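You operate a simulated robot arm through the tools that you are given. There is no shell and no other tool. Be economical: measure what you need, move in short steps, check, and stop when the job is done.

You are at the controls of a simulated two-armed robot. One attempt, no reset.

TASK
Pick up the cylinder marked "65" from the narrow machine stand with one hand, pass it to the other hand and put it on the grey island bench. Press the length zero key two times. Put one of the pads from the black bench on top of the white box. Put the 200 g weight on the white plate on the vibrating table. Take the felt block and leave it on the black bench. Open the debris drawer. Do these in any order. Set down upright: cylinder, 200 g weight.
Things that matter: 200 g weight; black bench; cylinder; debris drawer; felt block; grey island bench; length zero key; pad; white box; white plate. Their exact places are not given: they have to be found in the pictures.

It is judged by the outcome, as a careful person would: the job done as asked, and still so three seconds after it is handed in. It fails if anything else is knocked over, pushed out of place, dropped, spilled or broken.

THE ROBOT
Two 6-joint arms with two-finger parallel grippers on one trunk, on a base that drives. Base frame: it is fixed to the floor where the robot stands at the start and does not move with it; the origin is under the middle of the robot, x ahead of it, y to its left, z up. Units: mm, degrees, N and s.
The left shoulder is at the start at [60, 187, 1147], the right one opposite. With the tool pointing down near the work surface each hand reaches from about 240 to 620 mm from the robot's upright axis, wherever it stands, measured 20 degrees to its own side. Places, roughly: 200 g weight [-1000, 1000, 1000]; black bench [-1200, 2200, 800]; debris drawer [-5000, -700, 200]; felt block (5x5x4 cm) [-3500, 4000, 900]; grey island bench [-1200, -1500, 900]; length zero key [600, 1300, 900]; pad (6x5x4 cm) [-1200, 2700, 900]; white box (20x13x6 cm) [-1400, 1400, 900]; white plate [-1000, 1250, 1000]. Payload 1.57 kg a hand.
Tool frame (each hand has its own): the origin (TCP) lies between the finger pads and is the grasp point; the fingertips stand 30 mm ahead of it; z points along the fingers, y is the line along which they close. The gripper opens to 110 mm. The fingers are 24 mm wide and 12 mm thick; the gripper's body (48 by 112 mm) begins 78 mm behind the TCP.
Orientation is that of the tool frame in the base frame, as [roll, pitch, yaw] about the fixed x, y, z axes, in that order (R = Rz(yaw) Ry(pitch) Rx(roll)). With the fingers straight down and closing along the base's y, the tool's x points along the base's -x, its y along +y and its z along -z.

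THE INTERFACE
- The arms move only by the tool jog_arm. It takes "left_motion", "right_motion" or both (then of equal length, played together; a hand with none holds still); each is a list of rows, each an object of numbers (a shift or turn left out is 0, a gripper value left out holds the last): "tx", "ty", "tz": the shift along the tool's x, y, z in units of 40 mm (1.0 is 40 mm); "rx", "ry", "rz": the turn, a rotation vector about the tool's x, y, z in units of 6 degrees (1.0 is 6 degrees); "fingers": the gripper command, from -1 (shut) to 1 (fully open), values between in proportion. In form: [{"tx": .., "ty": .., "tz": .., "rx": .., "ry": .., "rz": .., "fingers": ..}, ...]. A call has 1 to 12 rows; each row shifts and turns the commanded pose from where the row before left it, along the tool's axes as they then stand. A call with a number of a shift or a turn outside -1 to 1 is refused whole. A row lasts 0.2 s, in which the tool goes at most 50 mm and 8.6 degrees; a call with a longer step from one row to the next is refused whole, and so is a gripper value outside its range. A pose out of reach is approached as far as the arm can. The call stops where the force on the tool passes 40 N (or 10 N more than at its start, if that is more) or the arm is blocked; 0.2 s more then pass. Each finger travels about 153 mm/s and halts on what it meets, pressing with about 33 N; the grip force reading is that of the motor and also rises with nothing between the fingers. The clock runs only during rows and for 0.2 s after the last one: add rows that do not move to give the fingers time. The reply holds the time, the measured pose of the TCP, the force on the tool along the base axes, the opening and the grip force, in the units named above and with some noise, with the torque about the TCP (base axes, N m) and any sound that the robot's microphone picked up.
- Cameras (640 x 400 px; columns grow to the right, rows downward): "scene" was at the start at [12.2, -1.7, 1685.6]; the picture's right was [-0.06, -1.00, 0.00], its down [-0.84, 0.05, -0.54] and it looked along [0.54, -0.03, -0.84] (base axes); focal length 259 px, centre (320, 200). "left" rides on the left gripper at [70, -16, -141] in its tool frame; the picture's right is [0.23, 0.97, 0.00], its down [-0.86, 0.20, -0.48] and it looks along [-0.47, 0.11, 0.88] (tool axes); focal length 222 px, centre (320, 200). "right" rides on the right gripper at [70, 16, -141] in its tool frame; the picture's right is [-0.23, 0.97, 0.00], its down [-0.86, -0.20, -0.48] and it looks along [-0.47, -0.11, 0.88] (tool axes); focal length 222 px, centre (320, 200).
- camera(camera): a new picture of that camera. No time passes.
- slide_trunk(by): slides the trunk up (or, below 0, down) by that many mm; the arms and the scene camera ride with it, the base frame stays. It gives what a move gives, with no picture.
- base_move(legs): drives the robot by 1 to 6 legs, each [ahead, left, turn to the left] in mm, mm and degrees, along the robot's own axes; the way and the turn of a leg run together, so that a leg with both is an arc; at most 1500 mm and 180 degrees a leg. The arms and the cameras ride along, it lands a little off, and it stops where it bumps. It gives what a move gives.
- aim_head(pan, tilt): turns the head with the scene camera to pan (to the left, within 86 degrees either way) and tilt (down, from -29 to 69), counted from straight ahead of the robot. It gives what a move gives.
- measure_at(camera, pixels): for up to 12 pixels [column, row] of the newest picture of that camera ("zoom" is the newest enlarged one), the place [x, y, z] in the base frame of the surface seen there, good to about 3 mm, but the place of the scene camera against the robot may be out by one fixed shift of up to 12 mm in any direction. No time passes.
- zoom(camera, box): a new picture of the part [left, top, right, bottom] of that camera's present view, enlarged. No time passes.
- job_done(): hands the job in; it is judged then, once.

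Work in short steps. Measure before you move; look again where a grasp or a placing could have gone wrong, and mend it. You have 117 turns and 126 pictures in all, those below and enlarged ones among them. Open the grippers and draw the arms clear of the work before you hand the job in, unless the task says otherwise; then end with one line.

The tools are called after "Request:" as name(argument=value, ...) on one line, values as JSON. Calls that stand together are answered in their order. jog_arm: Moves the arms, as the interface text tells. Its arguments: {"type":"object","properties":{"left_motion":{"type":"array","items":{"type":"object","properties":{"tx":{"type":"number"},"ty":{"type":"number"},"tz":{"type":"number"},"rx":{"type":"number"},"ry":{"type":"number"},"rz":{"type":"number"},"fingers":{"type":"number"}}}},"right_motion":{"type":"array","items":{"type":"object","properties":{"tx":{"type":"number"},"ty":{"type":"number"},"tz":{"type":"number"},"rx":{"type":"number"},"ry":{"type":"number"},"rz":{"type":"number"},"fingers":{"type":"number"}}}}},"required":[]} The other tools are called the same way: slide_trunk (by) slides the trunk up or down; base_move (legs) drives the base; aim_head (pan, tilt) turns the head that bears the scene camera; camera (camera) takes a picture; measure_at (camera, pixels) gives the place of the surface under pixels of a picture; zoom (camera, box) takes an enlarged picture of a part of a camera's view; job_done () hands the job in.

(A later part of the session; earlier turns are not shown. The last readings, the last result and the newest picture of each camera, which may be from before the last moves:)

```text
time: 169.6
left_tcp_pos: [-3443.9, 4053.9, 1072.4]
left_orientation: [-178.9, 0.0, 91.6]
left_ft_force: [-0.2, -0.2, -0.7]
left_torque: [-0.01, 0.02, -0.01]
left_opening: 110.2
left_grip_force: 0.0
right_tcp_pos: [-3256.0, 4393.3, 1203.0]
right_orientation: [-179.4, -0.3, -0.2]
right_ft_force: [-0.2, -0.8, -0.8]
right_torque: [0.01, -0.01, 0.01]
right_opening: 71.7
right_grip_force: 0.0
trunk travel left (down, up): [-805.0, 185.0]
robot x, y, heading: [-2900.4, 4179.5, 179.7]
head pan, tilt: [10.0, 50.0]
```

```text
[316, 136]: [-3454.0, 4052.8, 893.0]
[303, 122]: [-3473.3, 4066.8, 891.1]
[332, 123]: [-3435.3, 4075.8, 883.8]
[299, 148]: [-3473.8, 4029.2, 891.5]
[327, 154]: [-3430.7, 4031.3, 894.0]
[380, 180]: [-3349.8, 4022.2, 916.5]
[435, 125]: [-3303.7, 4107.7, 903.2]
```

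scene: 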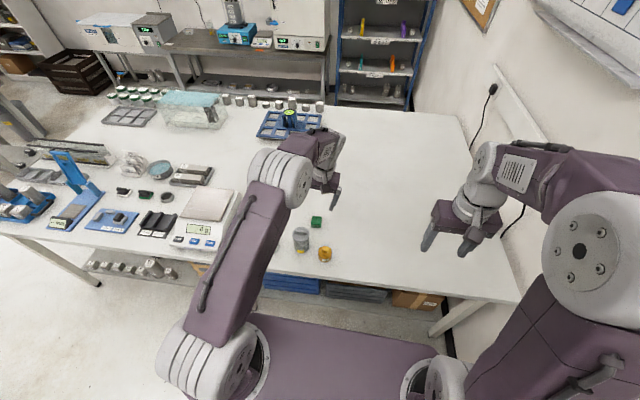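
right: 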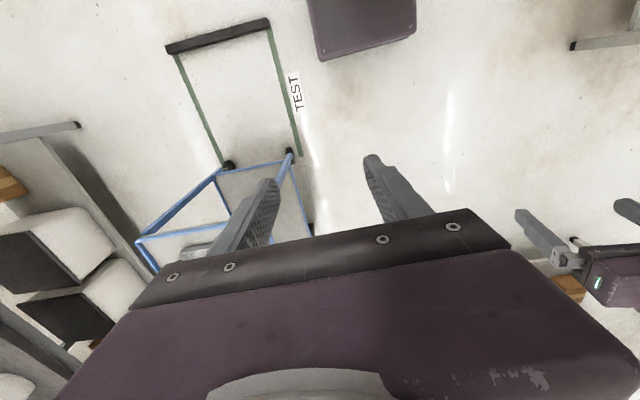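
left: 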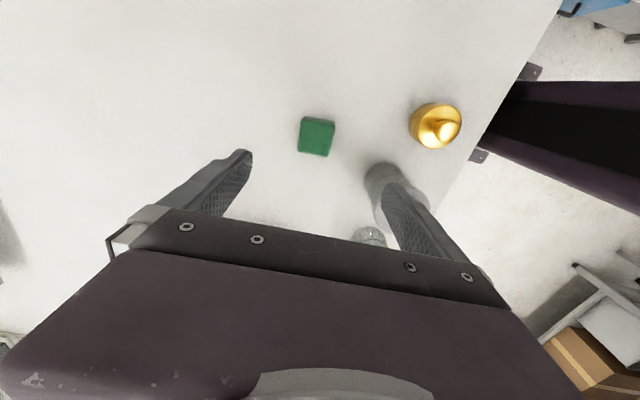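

Felt spans x −3475…−3430, y 4029…4075. Narrow to 75 mm and descend to TCP z≈895.

Request:
jog_arm(left_motion=[{"tx": -0.07, "ty": -0.22, "fingers": 0.36}, {"tz": 0.85}, {"tz": 0.85}, {"tz": 0.85}, {"tz": 0.85}, {"tz": 0.6}, {"tz": 0.4}, {}])

Request:
camera(camera="left")

```text
time: 171.4
left_tcp_pos: [-3456.6, 4051.5, 896.3]
left_orientation: [-178.8, -0.1, 91.5]
left_ft_force: [0.3, -0.9, 0.1]
left_torque: [0.0, 0.01, -0.01]
left_opening: 74.8
left_grip_force: 0.0
right_tcp_pos: [-3255.5, 4393.3, 1202.7]
right_orientation: [-179.5, -0.4, -0.3]
right_ft_force: [0.1, 0.2, -0.2]
right_torque: [0.03, 0.02, 0.02]
right_opening: 71.4
right_grip_force: 0.1
trunk travel left (down, up): [-805.0, 185.0]
robot x, y, heading: [-2896.4, 4177.9, 179.7]
head pan, tilt: [10.0, 50.0]
```

```text
76 pictures are left
```

left: 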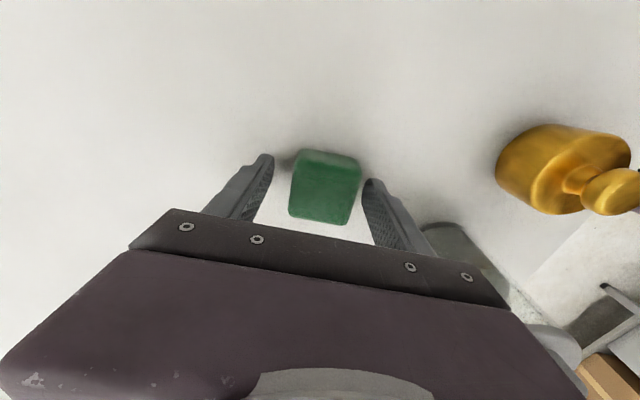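

Block between the fingers. Close, and lift.

Request:
jog_arm(left_motion=[{"fingers": -1}, {}, {}, {}])

Request:
jog_arm(left_motion=[{"tz": -0.5}, {"tz": -0.9}, {"tz": -0.9}, {"tz": -0.9}, {"tz": -0.9}, {"tz": -0.9}, {}])

Request:
camera(camera="left")

```text
time: 172.4
left_tcp_pos: [-3456.8, 4051.8, 896.7]
left_orientation: [-179.0, 0.0, 91.6]
left_ft_force: [0.6, -0.4, 0.7]
left_torque: [0.02, -0.01, -0.01]
left_opening: 48.9
left_grip_force: 32.9
right_tcp_pos: [-3256.3, 4393.6, 1202.4]
right_orientation: [-179.4, -0.2, -0.4]
right_ft_force: [-0.2, -0.4, -0.5]
right_torque: [0.02, 0.04, 0.02]
right_opening: 71.5
right_grip_force: 0.1
trunk travel left (down, up): [-805.0, 185.0]
robot x, y, heading: [-2900.0, 4177.7, 180.0]
head pan, tilt: [10.0, 50.0]
```

```text
time: 174.0
left_tcp_pos: [-3451.9, 4053.1, 1096.9]
left_orientation: [-178.9, 0.0, 91.6]
left_ft_force: [-0.5, -0.7, -1.8]
left_torque: [-0.01, -0.05, 0.0]
left_opening: 48.8
left_grip_force: 33.1
right_tcp_pos: [-3256.6, 4393.1, 1202.3]
right_orientation: [-179.4, -0.4, -0.3]
right_ft_force: [0.4, 0.2, 0.0]
right_torque: [0.0, -0.01, 0.0]
right_opening: 71.4
right_grip_force: 0.1
trunk travel left (down, up): [-805.0, 185.0]
robot x, y, heading: [-2901.2, 4176.3, 179.8]
head pan, tilt: [10.0, 50.0]
```

```text
75 pictures are left
```

left: 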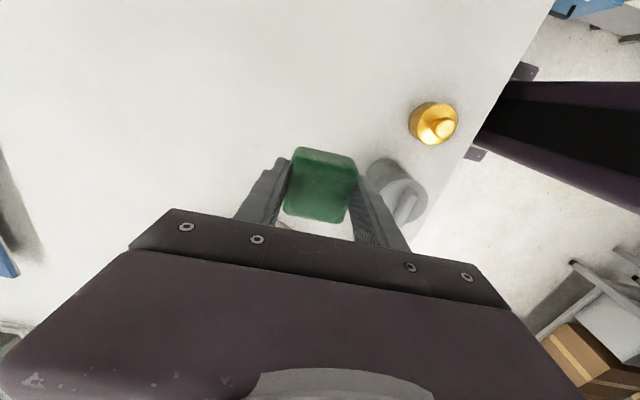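

Felt held (49 mm). Back off, turn to face +x, and drive to the west side of the black bench near y≈2700.

Request:
base_move(legs=[[-650, 0, 0], [0, 0, 179], [0, -1450, 0]])

Request:
aim_head(pan=0, tilt=30)

Request:
camera(camera="scene")

```text
time: 191.8
left_tcp_pos: [-1688.8, 2850.6, 1095.5]
left_orientation: [-178.8, 0.1, -87.9]
left_ft_force: [-0.9, -0.1, -0.6]
left_torque: [0.01, 0.01, 0.01]
left_opening: 48.8
left_grip_force: 32.9
right_tcp_pos: [-1883.1, 2507.7, 1203.2]
right_orientation: [-179.4, -0.4, -179.9]
right_ft_force: [-0.2, 0.0, 0.7]
right_torque: [0.03, -0.02, 0.0]
right_opening: 71.3
right_grip_force: 0.0
trunk travel left (down, up): [-805.0, 185.0]
robot x, y, heading: [-2241.6, 2721.5, 0.4]
head pan, tilt: [10.0, 50.0]
```

```text
time: 192.6
left_tcp_pos: [-1688.8, 2849.4, 1096.7]
left_orientation: [-178.9, -0.1, -87.8]
left_ft_force: [0.3, 0.7, -0.1]
left_torque: [0.0, 0.02, -0.05]
left_opening: 48.8
left_grip_force: 33.1
right_tcp_pos: [-1882.3, 2507.8, 1202.0]
right_orientation: [-179.3, -0.3, -179.8]
right_ft_force: [0.0, -0.2, 1.1]
right_torque: [0.0, -0.03, 0.02]
right_opening: 71.6
right_grip_force: 0.1
trunk travel left (down, up): [-805.0, 185.0]
robot x, y, heading: [-2240.5, 2719.0, 0.4]
head pan, tilt: [0.0, 30.0]
```

```text
74 pictures are left
```

scene: 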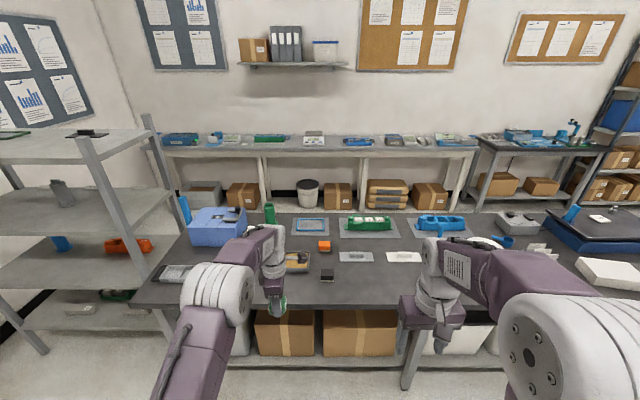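

Zoom on the bench top to identify pads and a free spot.

Request:
zoom(camera="scene", box=[270, 200, 440, 310])

Request:
zoom(camera="scene", box=[140, 190, 340, 310])

Request:
measure_at(camera="scene", pixels=[[324, 246], [327, 275], [295, 262], [355, 257], [404, 256], [350, 290], [145, 300], [360, 275], [395, 280], [610, 270], [325, 281]])

```text
3.64 times, centred on (355, 255) of scene
```

zoom: 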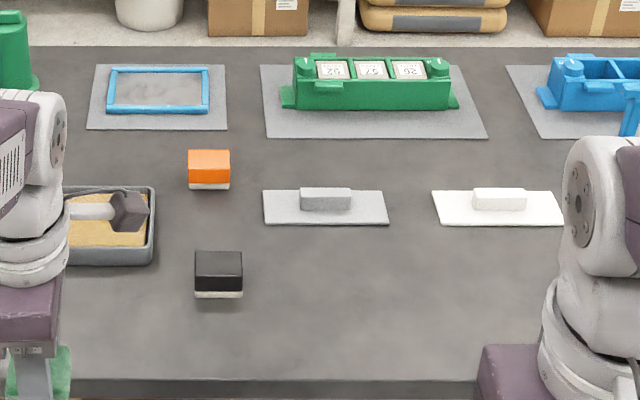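

```text
3.20 times, centred on (240, 250) of scene
```

zoom: 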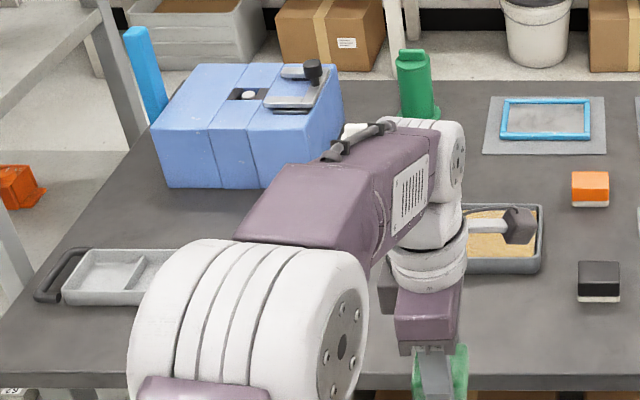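

```text
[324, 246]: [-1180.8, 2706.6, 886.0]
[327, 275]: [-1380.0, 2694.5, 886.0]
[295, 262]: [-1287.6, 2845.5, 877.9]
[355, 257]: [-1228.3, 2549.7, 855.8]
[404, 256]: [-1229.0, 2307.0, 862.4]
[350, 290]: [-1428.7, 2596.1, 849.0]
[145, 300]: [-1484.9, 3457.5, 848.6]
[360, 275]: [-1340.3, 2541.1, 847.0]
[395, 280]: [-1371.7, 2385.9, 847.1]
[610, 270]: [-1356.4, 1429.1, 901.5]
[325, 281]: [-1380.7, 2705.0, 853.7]
```

Pads: orange (324,246) and black (327,275) with white soles; bench top z≈840. I'll set the felt at about (−1390,2530), a free spot. Drive there.

Request:
base_move(legs=[[0, -320, 0], [298, 0, 0]])

Request:
jog_arm(left_motion=[{"tz": 0.8}, {"tz": 0.8}, {"tz": 0.8}, {"tz": 0.8}, {"tz": 0.5}, {}])

Request:
camera(camera="left")

Request:
measure_at(camera="left", pixels=[[320, 100], [200, 120], [440, 120], [280, 30]])

```text
time: 196.4
left_tcp_pos: [-1392.2, 2532.7, 1097.0]
left_orientation: [-178.8, -0.1, -87.7]
left_ft_force: [-0.9, -0.1, 0.1]
left_torque: [0.01, -0.02, -0.01]
left_opening: 48.9
left_grip_force: 32.6
right_tcp_pos: [-1585.0, 2191.1, 1203.5]
right_orientation: [-179.4, -0.3, -179.6]
right_ft_force: [0.0, -0.5, 0.1]
right_torque: [0.02, -0.02, 0.02]
right_opening: 71.4
right_grip_force: 0.0
trunk travel left (down, up): [-805.0, 185.0]
robot x, y, heading: [-1944.4, 2406.0, 0.6]
head pan, tilt: [0.0, 30.0]
```

```text
time: 197.8
left_tcp_pos: [-1389.3, 2534.3, 948.6]
left_orientation: [-178.8, 0.0, -87.7]
left_ft_force: [-0.6, 0.3, -0.8]
left_torque: [0.02, -0.01, 0.04]
left_opening: 48.9
left_grip_force: 33.2
right_tcp_pos: [-1582.4, 2189.4, 1203.1]
right_orientation: [-179.3, -0.2, -179.5]
right_ft_force: [0.5, 0.1, -0.6]
right_torque: [0.01, 0.0, 0.01]
right_opening: 71.4
right_grip_force: 0.1
trunk travel left (down, up): [-805.0, 185.0]
robot x, y, heading: [-1944.2, 2404.0, 0.8]
head pan, tilt: [0.0, 30.0]
```

```text
71 pictures are left
```

left: 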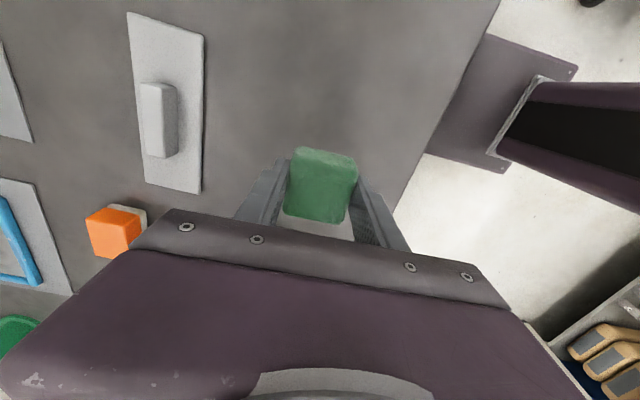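

```text
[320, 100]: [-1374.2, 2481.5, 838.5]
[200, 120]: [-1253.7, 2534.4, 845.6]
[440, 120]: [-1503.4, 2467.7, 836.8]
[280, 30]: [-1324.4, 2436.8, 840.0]
```

Bench at z 840; felt bottom is 36.5 below the TCP. Lower to TCP ≈877 and release.

Request:
jog_arm(left_motion=[{"tz": 0.6}, {"tz": 0.6}, {"tz": 0.45}, {"tz": 0.08}, {"tz": 0.05}, {}])

Request:
jog_arm(left_motion=[{"fingers": 0.36}, {}, {}])

Request:
jog_arm(left_motion=[{"tz": -0.4}, {"tz": -0.8}, {"tz": -0.8}, {"tz": -0.8}, {"tz": -0.8}, {"tz": -0.8}, {}])

Request:
camera(camera="left")

```text
time: 199.2
left_tcp_pos: [-1387.2, 2534.8, 877.8]
left_orientation: [-178.8, 0.1, -87.8]
left_ft_force: [0.0, -0.2, -1.4]
left_torque: [0.01, 0.01, -0.01]
left_opening: 49.0
left_grip_force: 32.6
right_tcp_pos: [-1584.4, 2191.1, 1202.6]
right_orientation: [-179.4, -0.3, -179.6]
right_ft_force: [0.3, 0.4, -0.5]
right_torque: [0.04, 0.01, 0.0]
right_opening: 71.6
right_grip_force: 0.0
trunk travel left (down, up): [-805.0, 185.0]
robot x, y, heading: [-1942.4, 2405.2, 0.3]
head pan, tilt: [0.0, 30.0]
```

```text
time: 200.0
left_tcp_pos: [-1387.2, 2534.9, 877.6]
left_orientation: [-178.9, 0.0, -87.8]
left_ft_force: [-0.1, -0.2, 0.6]
left_torque: [0.0, 0.02, 0.02]
left_opening: 74.9
left_grip_force: 0.1
right_tcp_pos: [-1583.1, 2191.0, 1203.6]
right_orientation: [-179.4, -0.4, -179.7]
right_ft_force: [-1.1, 0.3, -0.1]
right_torque: [0.0, -0.02, 0.0]
right_opening: 71.7
right_grip_force: 0.1
trunk travel left (down, up): [-805.0, 185.0]
robot x, y, heading: [-1944.7, 2402.1, 0.4]
head pan, tilt: [0.0, 30.0]
```

```text
time: 201.6
left_tcp_pos: [-1391.8, 2533.3, 1055.3]
left_orientation: [-178.9, 0.0, -87.7]
left_ft_force: [0.4, 0.7, 0.1]
left_torque: [0.01, -0.02, 0.01]
left_opening: 74.7
left_grip_force: 0.1
right_tcp_pos: [-1583.8, 2191.0, 1202.6]
right_orientation: [-179.3, -0.4, -179.6]
right_ft_force: [-0.5, 0.4, 0.0]
right_torque: [-0.02, 0.04, 0.0]
right_opening: 71.3
right_grip_force: 0.1
trunk travel left (down, up): [-805.0, 185.0]
robot x, y, heading: [-1943.5, 2401.4, 0.5]
head pan, tilt: [0.0, 30.0]
```

```text
70 pictures are left
```

left: 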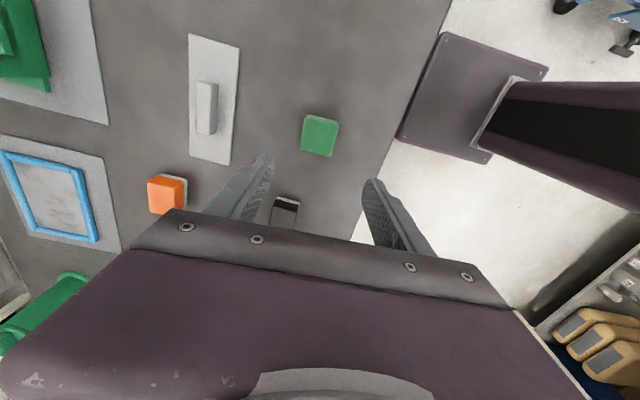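

Felt is down at (320,135). Now the black pad at (285,212): measure it, then move the base 164 mm left.

Request:
measure_at(camera="left", pixels=[[285, 203], [275, 200], [297, 203], [284, 218], [172, 193]])

Request:
base_move(legs=[[0, 160, -0.5]])

Request:
camera(camera="left")

```text
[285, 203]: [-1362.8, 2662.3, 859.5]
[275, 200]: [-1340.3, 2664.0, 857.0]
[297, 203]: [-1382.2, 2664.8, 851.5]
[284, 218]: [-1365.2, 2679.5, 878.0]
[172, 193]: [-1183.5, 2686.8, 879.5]
```

```text
time: 203.0
left_tcp_pos: [-1391.4, 2690.2, 1054.7]
left_orientation: [-178.9, 0.0, -88.2]
left_ft_force: [0.3, -0.1, -0.6]
left_torque: [0.0, -0.04, -0.04]
left_opening: 74.9
left_grip_force: 0.0
right_tcp_pos: [-1585.4, 2348.0, 1201.9]
right_orientation: [-179.6, -0.4, 179.9]
right_ft_force: [-0.1, -1.7, -0.3]
right_torque: [0.04, -0.03, 0.03]
right_opening: 71.7
right_grip_force: 0.2
trunk travel left (down, up): [-805.0, 185.0]
robot x, y, heading: [-1944.2, 2561.7, 0.2]
head pan, tilt: [0.0, 30.0]
```

```text
69 pictures are left
```

left: 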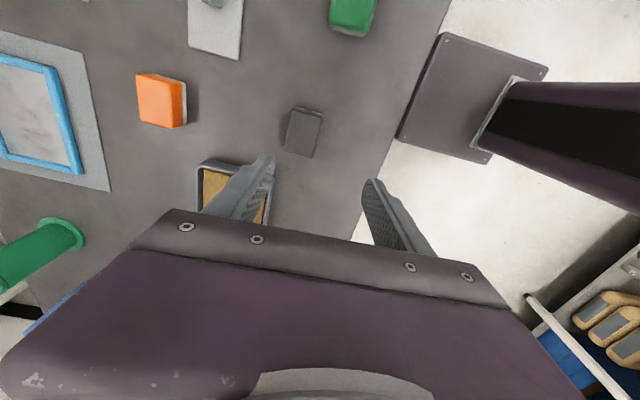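

Request:
measure_at(camera="left", pixels=[[304, 132], [293, 108], [321, 113], [312, 155], [287, 150], [318, 135], [220, 185], [350, 150]])

Request:
zoom(camera="left", box=[260, 80, 360, 180])

```text
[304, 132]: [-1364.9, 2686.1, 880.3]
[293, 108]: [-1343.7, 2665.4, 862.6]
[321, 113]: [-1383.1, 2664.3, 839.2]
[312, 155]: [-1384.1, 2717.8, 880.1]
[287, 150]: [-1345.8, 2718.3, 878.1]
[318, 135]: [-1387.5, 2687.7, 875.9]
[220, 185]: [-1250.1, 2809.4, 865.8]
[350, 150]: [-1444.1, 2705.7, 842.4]
```

```text
4.00 times, centred on (310, 130) of left
```

zoom: 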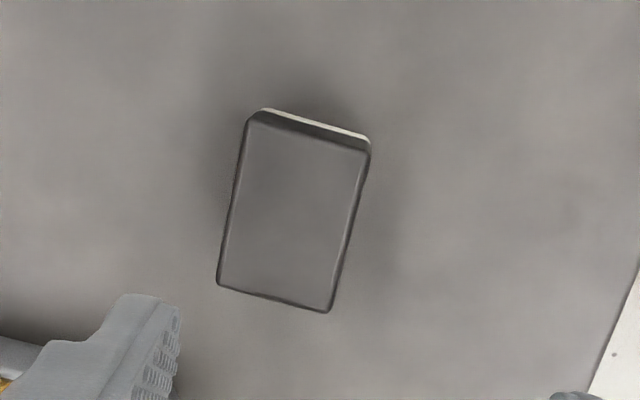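

Pad spans x −1389…−1343, y 2663…2720, top 880. Shift +25 mm in x, descend to TCP 876 and grip.

Request:
jog_arm(left_motion=[{"ty": -0.62}, {"tz": 0.85}, {"tz": 0.85}, {"tz": 0.85}, {"tz": 0.85}, {"tz": 0.6}, {"tz": 0.46}, {}])

Request:
jog_arm(left_motion=[{"fingers": -1}, {}, {}, {}])

Request:
jog_arm(left_motion=[{"tz": -0.4}, {"tz": -0.8}, {"tz": -0.8}, {"tz": -0.8}, {"tz": -0.8}, {"tz": -0.8}, {"tz": -0.8}, {}])

Request:
camera(camera="left")

```text
time: 204.8
left_tcp_pos: [-1366.0, 2693.3, 876.4]
left_orientation: [-178.7, 0.0, -88.2]
left_ft_force: [-0.1, 0.9, -0.7]
left_torque: [0.03, -0.02, -0.01]
left_opening: 74.7
left_grip_force: 0.1
left hand out of reach, approached as far as the arm can: row 7
right_tcp_pos: [-1586.3, 2349.0, 1202.9]
right_orientation: [-179.4, -0.3, 179.8]
right_ft_force: [-0.6, 0.2, 0.3]
right_torque: [0.03, 0.0, 0.04]
right_opening: 71.6
right_grip_force: 0.0
trunk travel left (down, up): [-805.0, 185.0]
robot x, y, heading: [-1945.8, 2564.6, 0.1]
head pan, tilt: [0.0, 30.0]
```

```text
time: 205.8
left_tcp_pos: [-1366.1, 2693.4, 876.3]
left_orientation: [-178.7, 0.0, -88.1]
left_ft_force: [0.1, -0.1, 0.2]
left_torque: [-0.01, 0.04, -0.04]
left_opening: 43.6
left_grip_force: 32.9
right_tcp_pos: [-1585.3, 2349.8, 1204.0]
right_orientation: [-179.3, -0.2, 180.0]
right_ft_force: [0.2, 1.1, 0.3]
right_torque: [0.04, -0.01, 0.0]
right_opening: 71.5
right_grip_force: 0.1
trunk travel left (down, up): [-805.0, 185.0]
robot x, y, heading: [-1944.5, 2568.0, 0.1]
head pan, tilt: [0.0, 30.0]
```

```text
time: 207.6
left_tcp_pos: [-1371.4, 2693.8, 1085.5]
left_orientation: [-178.9, 0.1, -88.2]
left_ft_force: [-0.2, -0.5, -1.0]
left_torque: [-0.01, 0.0, 0.0]
left_opening: 43.6
left_grip_force: 33.0
right_tcp_pos: [-1586.2, 2349.8, 1203.5]
right_orientation: [-179.4, -0.5, 179.9]
right_ft_force: [0.4, 0.4, 0.0]
right_torque: [0.03, 0.03, 0.0]
right_opening: 71.5
right_grip_force: 0.0
trunk travel left (down, up): [-805.0, 185.0]
robot x, y, heading: [-1944.0, 2565.3, 0.2]
head pan, tilt: [0.0, 30.0]
```

```text
67 pictures are left
```

left: 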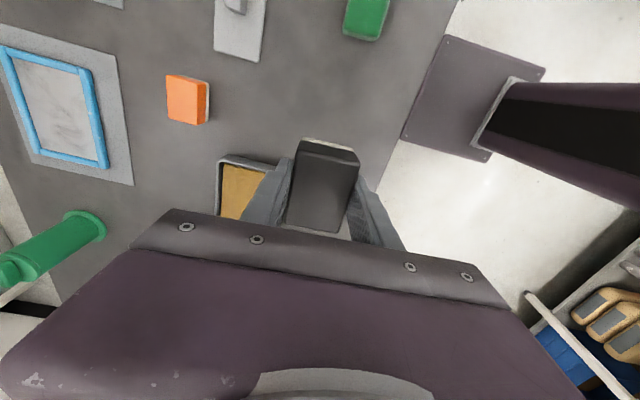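

Pad held. Raise 80 mm, move a bit closer to the bench, then slide along it to the white box.

Request:
slide_trunk(by=80)

Request:
base_move(legs=[[90, 0, -0.2], [0, -1250, 0]])

Request:
aim_head(pan=0, tilt=45)

Request:
camera(camera="scene")

Request:
camera(camera="left")

```text
time: 208.8
left_tcp_pos: [-1372.4, 2692.1, 1165.7]
left_orientation: [-178.9, 0.0, -88.2]
left_ft_force: [0.0, 0.8, -0.2]
left_torque: [-0.01, -0.02, 0.04]
left_opening: 43.6
left_grip_force: 32.8
right_tcp_pos: [-1585.7, 2350.6, 1282.7]
right_orientation: [-179.3, -0.2, 179.9]
right_ft_force: [0.6, 0.2, 0.1]
right_torque: [0.01, -0.04, -0.02]
right_opening: 71.5
right_grip_force: 0.0
trunk travel left (down, up): [-885.0, 105.0]
robot x, y, heading: [-1950.8, 2564.9, 0.2]
head pan, tilt: [0.0, 30.0]
```

```text
time: 215.8
left_tcp_pos: [-1284.1, 1437.8, 1164.7]
left_orientation: [-179.0, -0.2, -88.4]
left_ft_force: [-0.1, 0.1, -0.8]
left_torque: [-0.04, -0.04, 0.01]
left_opening: 43.6
left_grip_force: 33.7
right_tcp_pos: [-1500.3, 1095.4, 1283.4]
right_orientation: [-179.4, -0.4, 179.7]
right_ft_force: [0.8, -0.3, 0.4]
right_torque: [-0.01, -0.01, 0.03]
right_opening: 71.6
right_grip_force: 0.1
trunk travel left (down, up): [-885.0, 105.0]
robot x, y, heading: [-1859.5, 1309.1, -0.1]
head pan, tilt: [0.0, 30.0]
```

```text
time: 216.6
left_tcp_pos: [-1284.8, 1438.0, 1164.8]
left_orientation: [-178.9, 0.1, -88.4]
left_ft_force: [-0.2, 0.6, -0.6]
left_torque: [-0.03, 0.02, 0.02]
left_opening: 43.7
left_grip_force: 32.7
right_tcp_pos: [-1500.1, 1094.4, 1282.2]
right_orientation: [-179.4, -0.3, 179.7]
right_ft_force: [0.0, -0.4, 0.2]
right_torque: [-0.03, 0.05, 0.03]
right_opening: 71.5
right_grip_force: 0.1
trunk travel left (down, up): [-885.0, 105.0]
robot x, y, heading: [-1860.7, 1311.1, -0.4]
head pan, tilt: [0.0, 45.0]
```

```text
66 pictures are left
```

scene: 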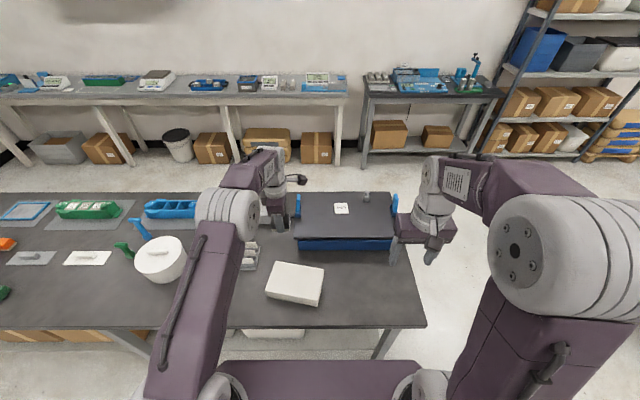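

```text
65 pictures are left
```

left: 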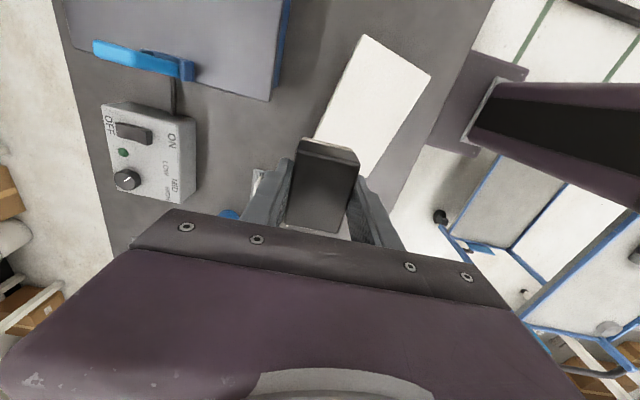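

The white box is at (295,283) in the scene and (375,100) in the left picture. Measure its corners.

Request:
measure_at(camera="left", pixels=[[362, 38], [428, 75], [375, 175], [320, 130], [378, 100], [345, 90], [270, 160]])

Request:
measure_at(camera="scene", pixels=[[276, 266], [322, 270], [316, 300], [268, 291], [296, 282], [240, 250], [340, 208], [366, 200], [340, 300]])

```text
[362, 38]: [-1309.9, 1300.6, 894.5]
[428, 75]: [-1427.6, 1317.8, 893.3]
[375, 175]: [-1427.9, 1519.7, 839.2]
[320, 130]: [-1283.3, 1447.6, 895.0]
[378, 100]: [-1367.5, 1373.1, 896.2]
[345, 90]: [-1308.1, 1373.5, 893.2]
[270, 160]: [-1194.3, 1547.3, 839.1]
```

```text
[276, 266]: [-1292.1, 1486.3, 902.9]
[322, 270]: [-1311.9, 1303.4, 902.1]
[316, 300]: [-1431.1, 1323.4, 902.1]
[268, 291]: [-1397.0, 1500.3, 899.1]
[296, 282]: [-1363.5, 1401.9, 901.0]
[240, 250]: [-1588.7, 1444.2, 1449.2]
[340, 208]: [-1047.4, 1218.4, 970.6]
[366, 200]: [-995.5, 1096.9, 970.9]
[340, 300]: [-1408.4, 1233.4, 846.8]
```

Box top z≈895, centre (−1358,1403). Shift over it, lower trunk 80, then descend to just above.

Request:
jog_arm(left_motion=[{"tx": 0.29, "ty": 0.61}, {"tx": 0.29, "ty": 0.61}, {"tx": 0.29, "ty": 0.61}, {}])

Request:
slide_trunk(by=-80)

Request:
jog_arm(left_motion=[{"tz": 0.8}, {"tz": 0.8}, {"tz": 0.8}, {"tz": 0.8}, {}])

Request:
camera(camera="left")

```text
time: 217.6
left_tcp_pos: [-1357.7, 1401.2, 1162.7]
left_orientation: [-178.9, 0.0, -88.4]
left_ft_force: [0.6, 0.1, -0.3]
left_torque: [-0.01, 0.0, 0.01]
left_opening: 43.8
left_grip_force: 32.8
right_tcp_pos: [-1500.2, 1094.7, 1283.1]
right_orientation: [-179.4, -0.3, 179.7]
right_ft_force: [-0.9, -0.3, 0.6]
right_torque: [-0.01, -0.02, 0.02]
right_opening: 71.5
right_grip_force: 0.1
trunk travel left (down, up): [-885.0, 105.0]
robot x, y, heading: [-1858.9, 1311.6, -0.4]
head pan, tilt: [0.0, 45.0]
```

```text
time: 218.8
left_tcp_pos: [-1357.6, 1401.4, 1084.3]
left_orientation: [-179.0, 0.0, -88.4]
left_ft_force: [0.3, 0.1, -0.2]
left_torque: [0.02, 0.02, 0.04]
left_opening: 43.7
left_grip_force: 32.9
right_tcp_pos: [-1500.3, 1094.1, 1202.7]
right_orientation: [-179.4, -0.3, 179.7]
right_ft_force: [-0.3, -1.5, 0.1]
right_torque: [0.04, 0.0, 0.0]
right_opening: 71.4
right_grip_force: 0.1
trunk travel left (down, up): [-805.0, 185.0]
robot x, y, heading: [-1859.7, 1311.3, -0.3]
head pan, tilt: [0.0, 45.0]
```

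```text
time: 220.0
left_tcp_pos: [-1355.8, 1401.5, 955.0]
left_orientation: [-178.8, -0.1, -88.4]
left_ft_force: [0.0, -0.8, -1.1]
left_torque: [0.0, 0.0, 0.03]
left_opening: 43.3
left_grip_force: 33.6
right_tcp_pos: [-1499.9, 1094.6, 1202.7]
right_orientation: [-179.4, -0.2, 179.8]
right_ft_force: [0.5, -0.2, 0.3]
right_torque: [0.02, 0.0, -0.04]
right_opening: 71.5
right_grip_force: 0.1
trunk travel left (down, up): [-805.0, 185.0]
robot x, y, heading: [-1860.2, 1313.7, -0.3]
head pan, tilt: [0.0, 45.0]
```

```text
64 pictures are left
```

left: 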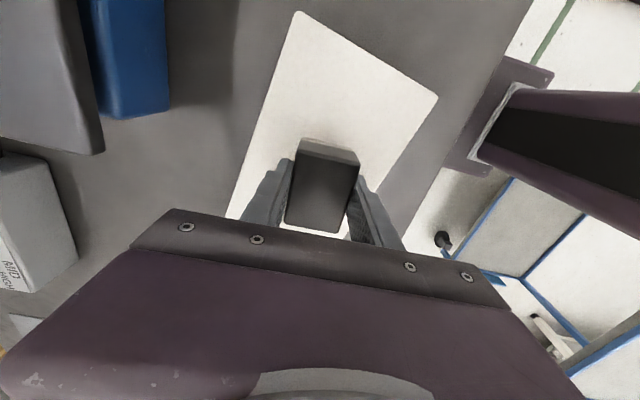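

Over the box. Lower 22 mm, release and lift.

Request:
jog_arm(left_motion=[{"tz": 0.3}, {"tz": 0.15}, {"tz": 0.07}, {"tz": 0.04}, {}])

Request:
jog_arm(left_motion=[{"fingers": 0.36}, {}, {}])

Request:
jog_arm(left_motion=[{"tz": -0.4}, {"tz": -0.8}, {"tz": -0.8}, {"tz": -0.8}, {"tz": -0.8}, {}])

Request:
camera(camera="left")

Request:
zoom(camera="scene", box=[280, 170, 440, 270])

```text
time: 221.2
left_tcp_pos: [-1356.2, 1402.0, 932.4]
left_orientation: [-178.9, 0.0, -88.4]
left_ft_force: [0.4, 0.6, 0.0]
left_torque: [-0.01, 0.01, -0.01]
left_opening: 43.5
left_grip_force: 33.3
right_tcp_pos: [-1501.6, 1093.9, 1203.1]
right_orientation: [-179.4, -0.2, 179.8]
right_ft_force: [-0.6, -0.7, 0.3]
right_torque: [0.03, -0.02, 0.0]
right_opening: 71.7
right_grip_force: 0.1
trunk travel left (down, up): [-805.0, 185.0]
robot x, y, heading: [-1857.7, 1310.6, -0.1]
head pan, tilt: [0.0, 45.0]
```

```text
time: 222.0
left_tcp_pos: [-1355.0, 1401.5, 932.2]
left_orientation: [-178.9, 0.0, -88.5]
left_ft_force: [0.0, 0.0, -0.3]
left_torque: [0.07, -0.01, -0.01]
left_opening: 74.6
left_grip_force: 0.0
right_tcp_pos: [-1500.7, 1094.6, 1203.4]
right_orientation: [-179.4, -0.3, 179.6]
right_ft_force: [-1.4, -0.2, -1.0]
right_torque: [0.03, -0.01, 0.04]
right_opening: 71.3
right_grip_force: 0.1
trunk travel left (down, up): [-805.0, 185.0]
robot x, y, heading: [-1857.0, 1308.6, -0.3]
head pan, tilt: [0.0, 45.0]
```

```text
time: 223.4
left_tcp_pos: [-1357.5, 1402.2, 1077.1]
left_orientation: [-178.9, 0.0, -88.4]
left_ft_force: [0.3, -0.1, 0.3]
left_torque: [0.03, 0.0, 0.01]
left_opening: 74.6
left_grip_force: 0.1
right_tcp_pos: [-1501.1, 1094.6, 1202.8]
right_orientation: [-179.4, -0.4, 179.6]
right_ft_force: [0.2, -0.3, -0.7]
right_torque: [-0.01, 0.04, 0.02]
right_opening: 71.6
right_grip_force: 0.1
trunk travel left (down, up): [-805.0, 185.0]
robot x, y, heading: [-1857.0, 1308.5, -0.3]
head pan, tilt: [0.0, 45.0]
```

```text
63 pictures are left
```

left: 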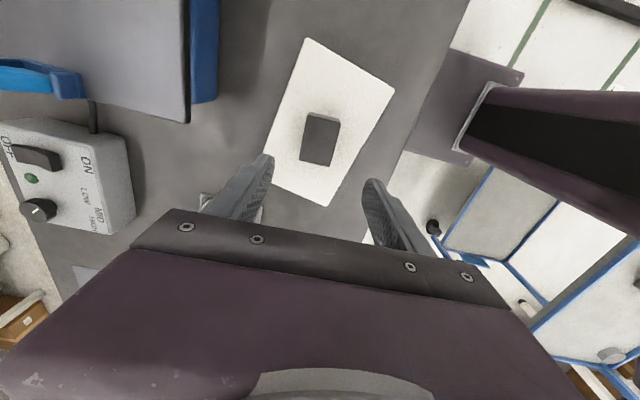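

```text
4.00 times, centred on (360, 220) of scene
```

zoom: 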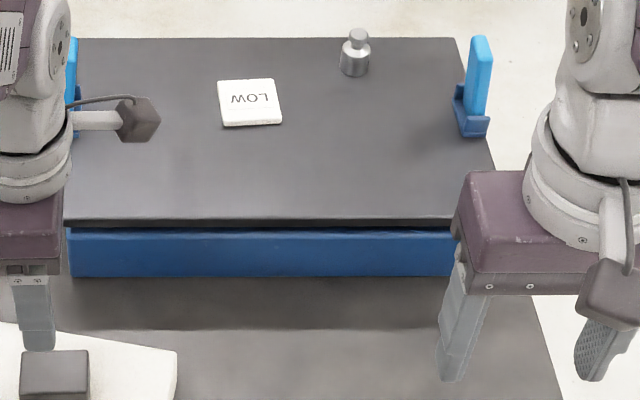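

Pad sits on the box. The 200 g weight (355,50) and LOW plate (250,102) are better reached from the east aisle; drive around the south end with the trunk raised.

Request:
slide_trunk(by=150)

Request:
base_move(legs=[[0, -1000, 0.3], [1500, 0, 0], [0, 0, -180], [0, -600, 0]])

Request:
aim_head(pan=-10, tilt=45)

Request:
camera(camera="scene")

```text
time: 225.1
left_tcp_pos: [-1359.8, 1402.7, 1227.1]
left_orientation: [-178.8, 0.0, -88.5]
left_ft_force: [-1.0, 0.8, 0.0]
left_torque: [-0.02, 0.0, 0.01]
left_opening: 74.7
left_grip_force: 0.1
right_tcp_pos: [-1500.1, 1095.6, 1352.9]
right_orientation: [-179.4, -0.3, 179.7]
right_ft_force: [-0.5, -0.1, 0.4]
right_torque: [0.01, 0.0, 0.0]
right_opening: 71.3
right_grip_force: 0.0
trunk travel left (down, up): [-955.0, 35.0]
robot x, y, heading: [-1858.9, 1310.4, -0.1]
head pan, tilt: [0.0, 45.0]
```

```text
time: 247.6
left_tcp_pos: [-858.7, 811.2, 1226.7]
left_orientation: [-178.9, -0.1, 92.8]
left_ft_force: [0.6, -0.4, -0.4]
left_torque: [-0.01, -0.01, 0.0]
left_opening: 74.5
left_grip_force: 0.1
right_tcp_pos: [-725.0, 1120.8, 1352.1]
right_orientation: [-179.3, -0.3, 0.9]
right_ft_force: [0.7, -0.2, -0.1]
right_torque: [0.04, 0.02, 0.02]
right_opening: 71.6
right_grip_force: 0.0
trunk travel left (down, up): [-955.0, 35.0]
robot x, y, heading: [-363.1, 914.6, -179.1]
head pan, tilt: [0.0, 45.0]
```

```text
time: 248.3
left_tcp_pos: [-860.6, 813.0, 1226.6]
left_orientation: [-178.9, 0.1, 92.7]
left_ft_force: [-0.1, -0.2, -0.7]
left_torque: [-0.02, 0.03, 0.02]
left_opening: 75.0
left_grip_force: 0.1
right_tcp_pos: [-725.3, 1122.3, 1352.7]
right_orientation: [-179.3, -0.3, 0.9]
right_ft_force: [0.3, -0.2, -0.4]
right_torque: [0.01, 0.0, -0.01]
right_opening: 71.4
right_grip_force: 0.1
trunk travel left (down, up): [-955.0, 35.0]
robot x, y, heading: [-362.7, 911.7, -178.9]
head pan, tilt: [-10.0, 45.0]
```

```text
61 pictures are left
```

scene: 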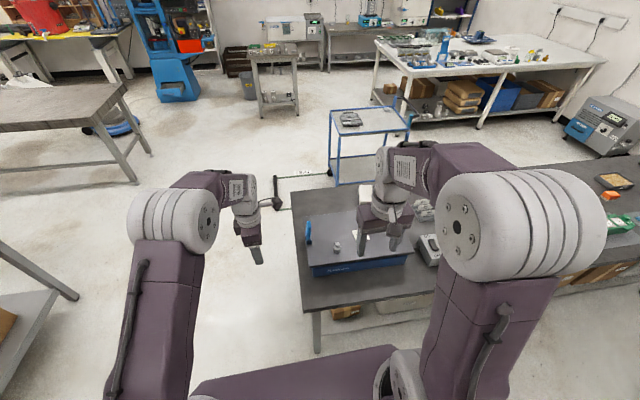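

Weight at (336,247). Drive closer and draw the left hand back; then bring the trunk down and look with the right camera.

Request:
jog_arm(left_motion=[{"ty": 0.8}, {"ty": 0.8}, {"ty": 0.8}, {"ty": 0.8}, {}])

Request:
base_move(legs=[[0, -90, -1], [140, 0, 0]])

Request:
slide_trunk(by=-150)

Request:
camera(camera="right")

```text
time: 249.5
left_tcp_pos: [-732.6, 817.8, 1224.0]
left_orientation: [-178.8, 0.0, 92.8]
left_ft_force: [0.5, -1.0, 0.6]
left_torque: [-0.01, 0.02, 0.0]
left_opening: 74.8
left_grip_force: 0.0
right_tcp_pos: [-724.3, 1123.0, 1353.9]
right_orientation: [-179.4, -0.3, 0.9]
right_ft_force: [-0.1, 0.0, -0.3]
right_torque: [0.02, -0.01, 0.0]
right_opening: 71.6
right_grip_force: 0.1
trunk travel left (down, up): [-955.0, 35.0]
robot x, y, heading: [-359.3, 911.3, -179.3]
head pan, tilt: [-10.0, 45.0]
```

```text
time: 251.6
left_tcp_pos: [-870.6, 918.3, 1227.0]
left_orientation: [-178.7, 0.2, 91.9]
left_ft_force: [0.6, 0.2, 0.0]
left_torque: [-0.03, -0.01, 0.03]
left_opening: 74.9
left_grip_force: 0.1
right_tcp_pos: [-858.6, 1222.1, 1353.4]
right_orientation: [-179.5, -0.1, 0.0]
right_ft_force: [0.3, -0.2, 0.2]
right_torque: [-0.03, 0.02, 0.01]
right_opening: 71.6
right_grip_force: 0.2
trunk travel left (down, up): [-955.0, 35.0]
robot x, y, heading: [-499.7, 1004.7, -179.9]
head pan, tilt: [-10.0, 45.0]
```

```text
time: 253.3
left_tcp_pos: [-873.5, 915.3, 1075.3]
left_orientation: [-178.8, -0.1, 92.0]
left_ft_force: [-0.3, 0.5, 0.4]
left_torque: [0.02, -0.02, 0.03]
left_opening: 74.6
left_grip_force: 0.1
right_tcp_pos: [-860.6, 1219.9, 1203.5]
right_orientation: [-179.3, -0.4, 0.0]
right_ft_force: [0.0, -0.2, -0.3]
right_torque: [-0.03, -0.03, 0.02]
right_opening: 71.4
right_grip_force: 0.1
trunk travel left (down, up): [-805.0, 185.0]
robot x, y, heading: [-500.1, 1007.0, -179.8]
head pan, tilt: [-10.0, 45.0]
```

```text
60 pictures are left
```

right: 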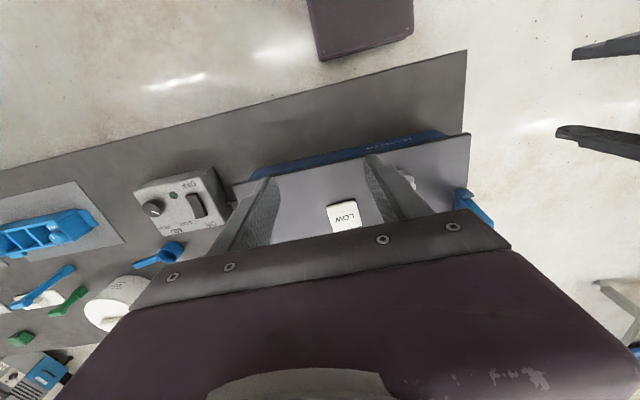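

LOW plate at (343,215). Move the right hand toward the weight (y −125, x −60) to see it.

Request:
jog_arm(right_motion=[{"tx": -0.3, "ty": 0.63}, {"tx": -0.3, "ty": 0.63}, {"tx": -0.3, "ty": 0.63}, {"tx": -0.3, "ty": 0.63}, {"tx": -0.3, "ty": 0.63}, {}])

Request:
camera(camera="right")

```text
time: 254.7
left_tcp_pos: [-872.7, 915.4, 1074.5]
left_orientation: [-178.8, 0.0, 92.0]
left_ft_force: [-0.2, 0.1, 1.0]
left_torque: [-0.01, 0.01, -0.02]
left_opening: 74.7
left_grip_force: 0.1
right_tcp_pos: [-919.4, 1093.3, 1202.9]
right_orientation: [-179.5, -0.3, 0.0]
right_ft_force: [0.1, 0.5, 0.4]
right_torque: [0.04, 0.0, 0.01]
right_opening: 71.7
right_grip_force: 0.1
trunk travel left (down, up): [-805.0, 185.0]
robot x, y, heading: [-500.5, 1006.1, -180.2]
head pan, tilt: [-10.0, 45.0]
```

```text
59 pictures are left
```

right: 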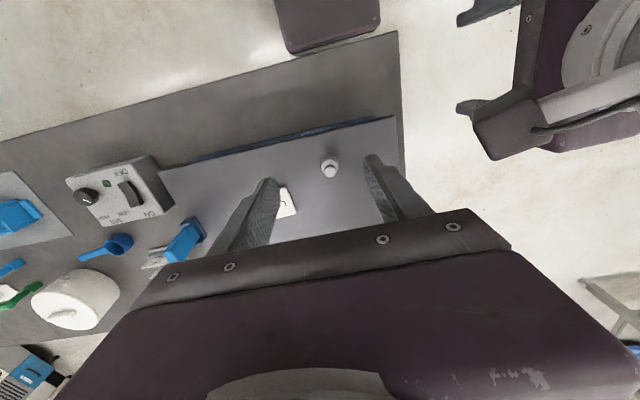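

Request:
zoom(camera="right", box=[270, 130, 370, 220])

Request:
measure_at(camera="right", pixels=[[330, 164], [329, 172], [330, 178], [321, 166], [340, 166], [285, 202], [345, 200]])

```text
4.44 times, centred on (320, 175) of right
```

zoom: 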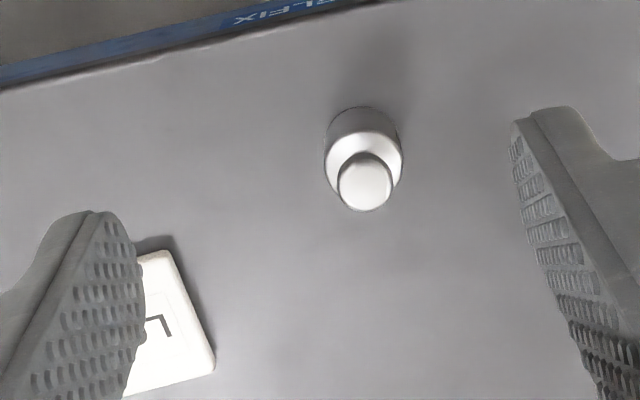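

```text
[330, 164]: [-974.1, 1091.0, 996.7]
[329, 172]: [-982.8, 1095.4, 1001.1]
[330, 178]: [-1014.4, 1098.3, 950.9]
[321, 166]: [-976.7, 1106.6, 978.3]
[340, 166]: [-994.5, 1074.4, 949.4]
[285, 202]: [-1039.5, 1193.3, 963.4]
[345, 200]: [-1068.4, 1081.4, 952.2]
```

Request:
measure_at(camera="zoom", pixels=[[365, 188], [345, 188], [386, 188], [330, 158], [398, 155], [362, 145], [362, 118], [200, 330], [180, 300], [160, 370]])

```text
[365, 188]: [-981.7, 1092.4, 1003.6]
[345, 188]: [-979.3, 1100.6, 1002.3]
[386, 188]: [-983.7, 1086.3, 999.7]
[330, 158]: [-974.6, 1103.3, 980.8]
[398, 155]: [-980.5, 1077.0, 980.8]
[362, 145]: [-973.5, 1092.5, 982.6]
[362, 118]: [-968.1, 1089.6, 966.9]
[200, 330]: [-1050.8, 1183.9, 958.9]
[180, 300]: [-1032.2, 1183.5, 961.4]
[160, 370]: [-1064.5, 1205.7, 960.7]
```

Weight centre (−981,1091), body top z 982, table 951. Align, narrow to 60 mm and descend to TCP 988.

Request:
jog_arm(right_motion=[{"tx": -0.77, "fingers": 0.1}, {"tx": -0.77, "ty": 0.06}, {"tz": 0.9}, {"tz": 0.9}, {"tz": 0.9}, {"tz": 0.9}, {}])

Request:
camera(camera="right")

```text
time: 256.3
left_tcp_pos: [-872.8, 915.7, 1074.5]
left_orientation: [-178.8, 0.0, 91.9]
left_ft_force: [0.2, -0.3, 0.1]
left_torque: [-0.01, 0.02, 0.04]
left_opening: 74.8
left_grip_force: 0.0
right_tcp_pos: [-980.1, 1092.2, 1057.0]
right_orientation: [-179.4, -0.4, 0.0]
right_ft_force: [0.3, 0.0, 0.6]
right_torque: [0.0, 0.01, -0.02]
right_opening: 60.6
right_grip_force: 0.0
trunk travel left (down, up): [-805.0, 185.0]
robot x, y, heading: [-504.1, 1006.0, -179.7]
head pan, tilt: [-10.0, 45.0]
```

```text
57 pictures are left
```

right: 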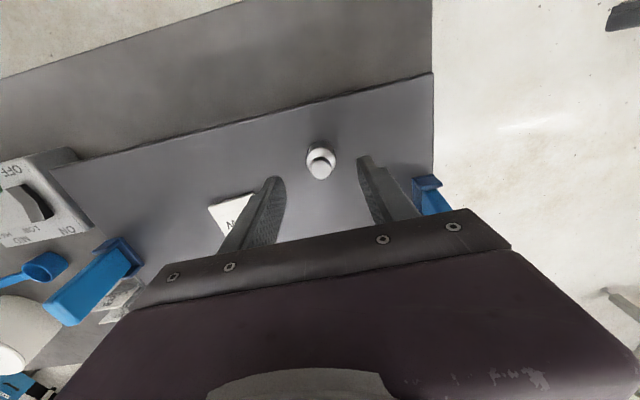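

Aligned. Descend 69 mm and grip.

Request:
jog_arm(right_motion=[{"tz": 0.6}, {"tz": 0.6}, {"tz": 0.4}, {"tz": 0.12}, {}])

Request:
jog_arm(right_motion=[{"fingers": -1}, {}, {}, {}])

Request:
camera(camera="right")

```text
time: 257.5
left_tcp_pos: [-873.4, 915.7, 1074.1]
left_orientation: [-178.9, 0.1, 91.8]
left_ft_force: [0.2, 0.0, -0.9]
left_torque: [-0.01, -0.04, 0.0]
left_opening: 75.0
left_grip_force: 0.1
right_tcp_pos: [-982.2, 1091.9, 987.9]
right_orientation: [-179.4, -0.2, 0.0]
right_ft_force: [-0.1, 0.3, 0.4]
right_torque: [-0.01, -0.03, -0.03]
right_opening: 60.4
right_grip_force: 0.1
trunk travel left (down, up): [-805.0, 185.0]
robot x, y, heading: [-500.4, 1005.8, -179.7]
head pan, tilt: [-10.0, 45.0]
```

```text
time: 258.5
left_tcp_pos: [-874.1, 915.6, 1074.4]
left_orientation: [-178.9, 0.0, 92.0]
left_ft_force: [0.4, -0.3, 0.6]
left_torque: [0.03, 0.02, -0.04]
left_opening: 75.0
left_grip_force: 0.0
right_tcp_pos: [-980.9, 1092.7, 990.0]
right_orientation: [-179.4, -0.3, 0.0]
right_ft_force: [0.6, 0.9, 1.2]
right_torque: [0.0, 0.0, 0.05]
right_opening: 30.1
right_grip_force: 32.9
trunk travel left (down, up): [-805.0, 185.0]
robot x, y, heading: [-499.7, 1003.2, -180.0]
head pan, tilt: [-10.0, 45.0]
```

```text
56 pictures are left
```

right: 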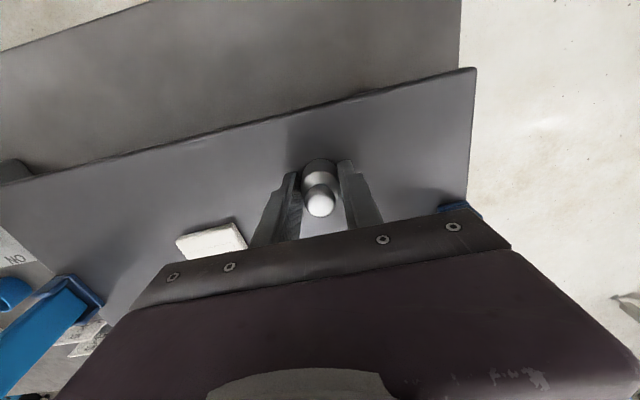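

Gripped (30 mm). Lift 60 mm and locate the plate.

Request:
jog_arm(right_motion=[{"tz": -0.4}, {"tz": -0.6}, {"tz": -0.6}, {}])

Request:
camera(camera="right")

Request:
camera(camera="scene")

```text
time: 259.5
left_tcp_pos: [-875.0, 915.5, 1074.9]
left_orientation: [-178.9, 0.0, 91.9]
left_ft_force: [-0.1, 0.3, -0.3]
left_torque: [-0.01, 0.01, 0.0]
left_opening: 74.9
left_grip_force: 0.1
right_tcp_pos: [-982.2, 1093.1, 1053.9]
right_orientation: [-179.4, -0.4, 0.0]
right_ft_force: [-0.6, -0.6, -1.4]
right_torque: [0.02, -0.01, 0.03]
right_opening: 30.1
right_grip_force: 32.9
trunk travel left (down, up): [-805.0, 185.0]
robot x, y, heading: [-502.3, 1007.6, -180.2]
head pan, tilt: [-10.0, 45.0]
```

```text
55 pictures are left
```

right: 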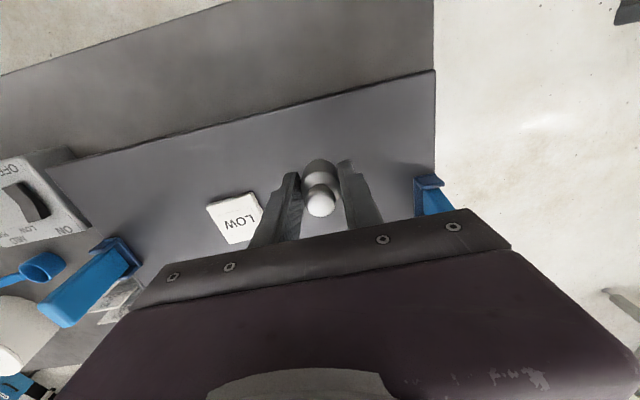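

```text
54 pictures are left
```

scene: 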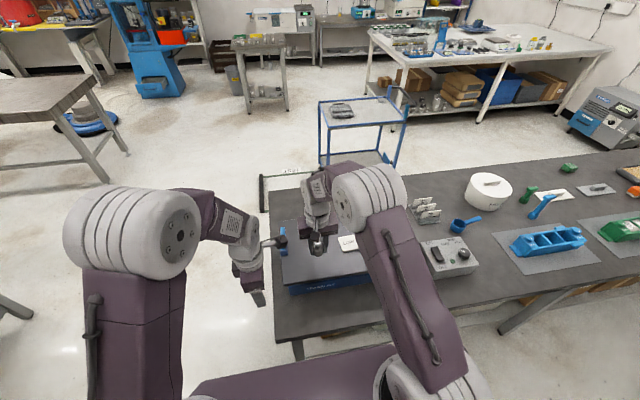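

Request:
measure_at(camera="right", pixels=[[209, 208], [251, 195], [228, 242], [235, 217], [260, 222], [225, 215]])

```text
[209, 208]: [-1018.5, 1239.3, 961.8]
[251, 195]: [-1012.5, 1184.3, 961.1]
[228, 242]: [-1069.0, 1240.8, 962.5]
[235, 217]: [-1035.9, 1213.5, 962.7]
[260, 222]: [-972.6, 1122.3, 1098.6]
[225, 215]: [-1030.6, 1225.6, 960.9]
```

Plate centre (−1041,1213), top 962. Move over it, then lower to just above.

Request:
jog_arm(right_motion=[{"tx": -0.37, "ty": -0.75}, {"tx": -0.37, "ty": -0.75}, {"tx": -0.37, "ty": -0.75}, {"tx": -0.36, "ty": -0.75}, {}, {"tz": 0.5}, {"tz": 0.5}, {}])

Request:
camera(camera="right")

```text
time: 261.3
left_tcp_pos: [-873.2, 915.7, 1074.8]
left_orientation: [-179.0, -0.1, 91.9]
left_ft_force: [-0.1, -0.2, -0.2]
left_torque: [0.02, 0.02, -0.02]
left_opening: 74.9
left_grip_force: 0.1
right_tcp_pos: [-1040.3, 1213.1, 1014.1]
right_orientation: [-179.3, -0.3, 0.0]
right_ft_force: [0.4, -0.9, -2.0]
right_torque: [-0.01, 0.0, -0.01]
right_opening: 30.3
right_grip_force: 33.0
trunk travel left (down, up): [-805.0, 185.0]
robot x, y, heading: [-500.6, 1006.4, -179.8]
head pan, tilt: [-10.0, 45.0]
```

```text
53 pictures are left
```

right: 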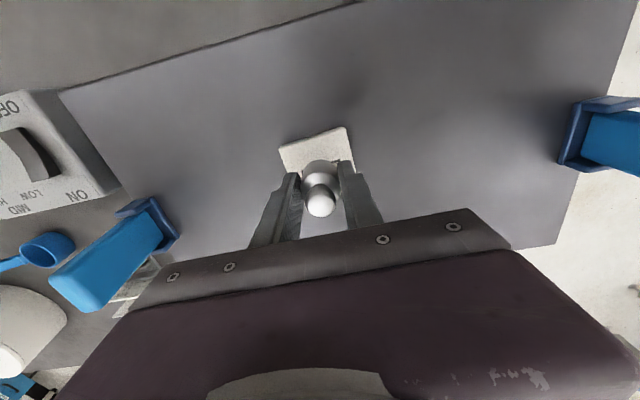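

Centred over the plate. Lower ~13 mm in fine steps to contact.

Request:
jog_arm(right_motion=[{"tz": 0.15}, {"tz": 0.08}, {"tz": 0.05}, {"tz": 0.03}, {}])

```text
time: 262.5
left_tcp_pos: [-873.5, 915.0, 1074.6]
left_orientation: [-178.9, -0.1, 91.9]
left_ft_force: [0.5, 0.4, 0.8]
left_torque: [-0.03, 0.0, 0.05]
left_opening: 74.7
left_grip_force: 0.0
right_tcp_pos: [-1039.8, 1213.9, 1000.6]
right_orientation: [-179.3, -0.3, 0.0]
right_ft_force: [-0.5, -0.8, -2.5]
right_torque: [0.02, 0.03, -0.01]
right_opening: 29.9
right_grip_force: 32.9
trunk travel left (down, up): [-805.0, 185.0]
robot x, y, heading: [-503.8, 1003.7, -179.9]
head pan, tilt: [-10.0, 45.0]
```

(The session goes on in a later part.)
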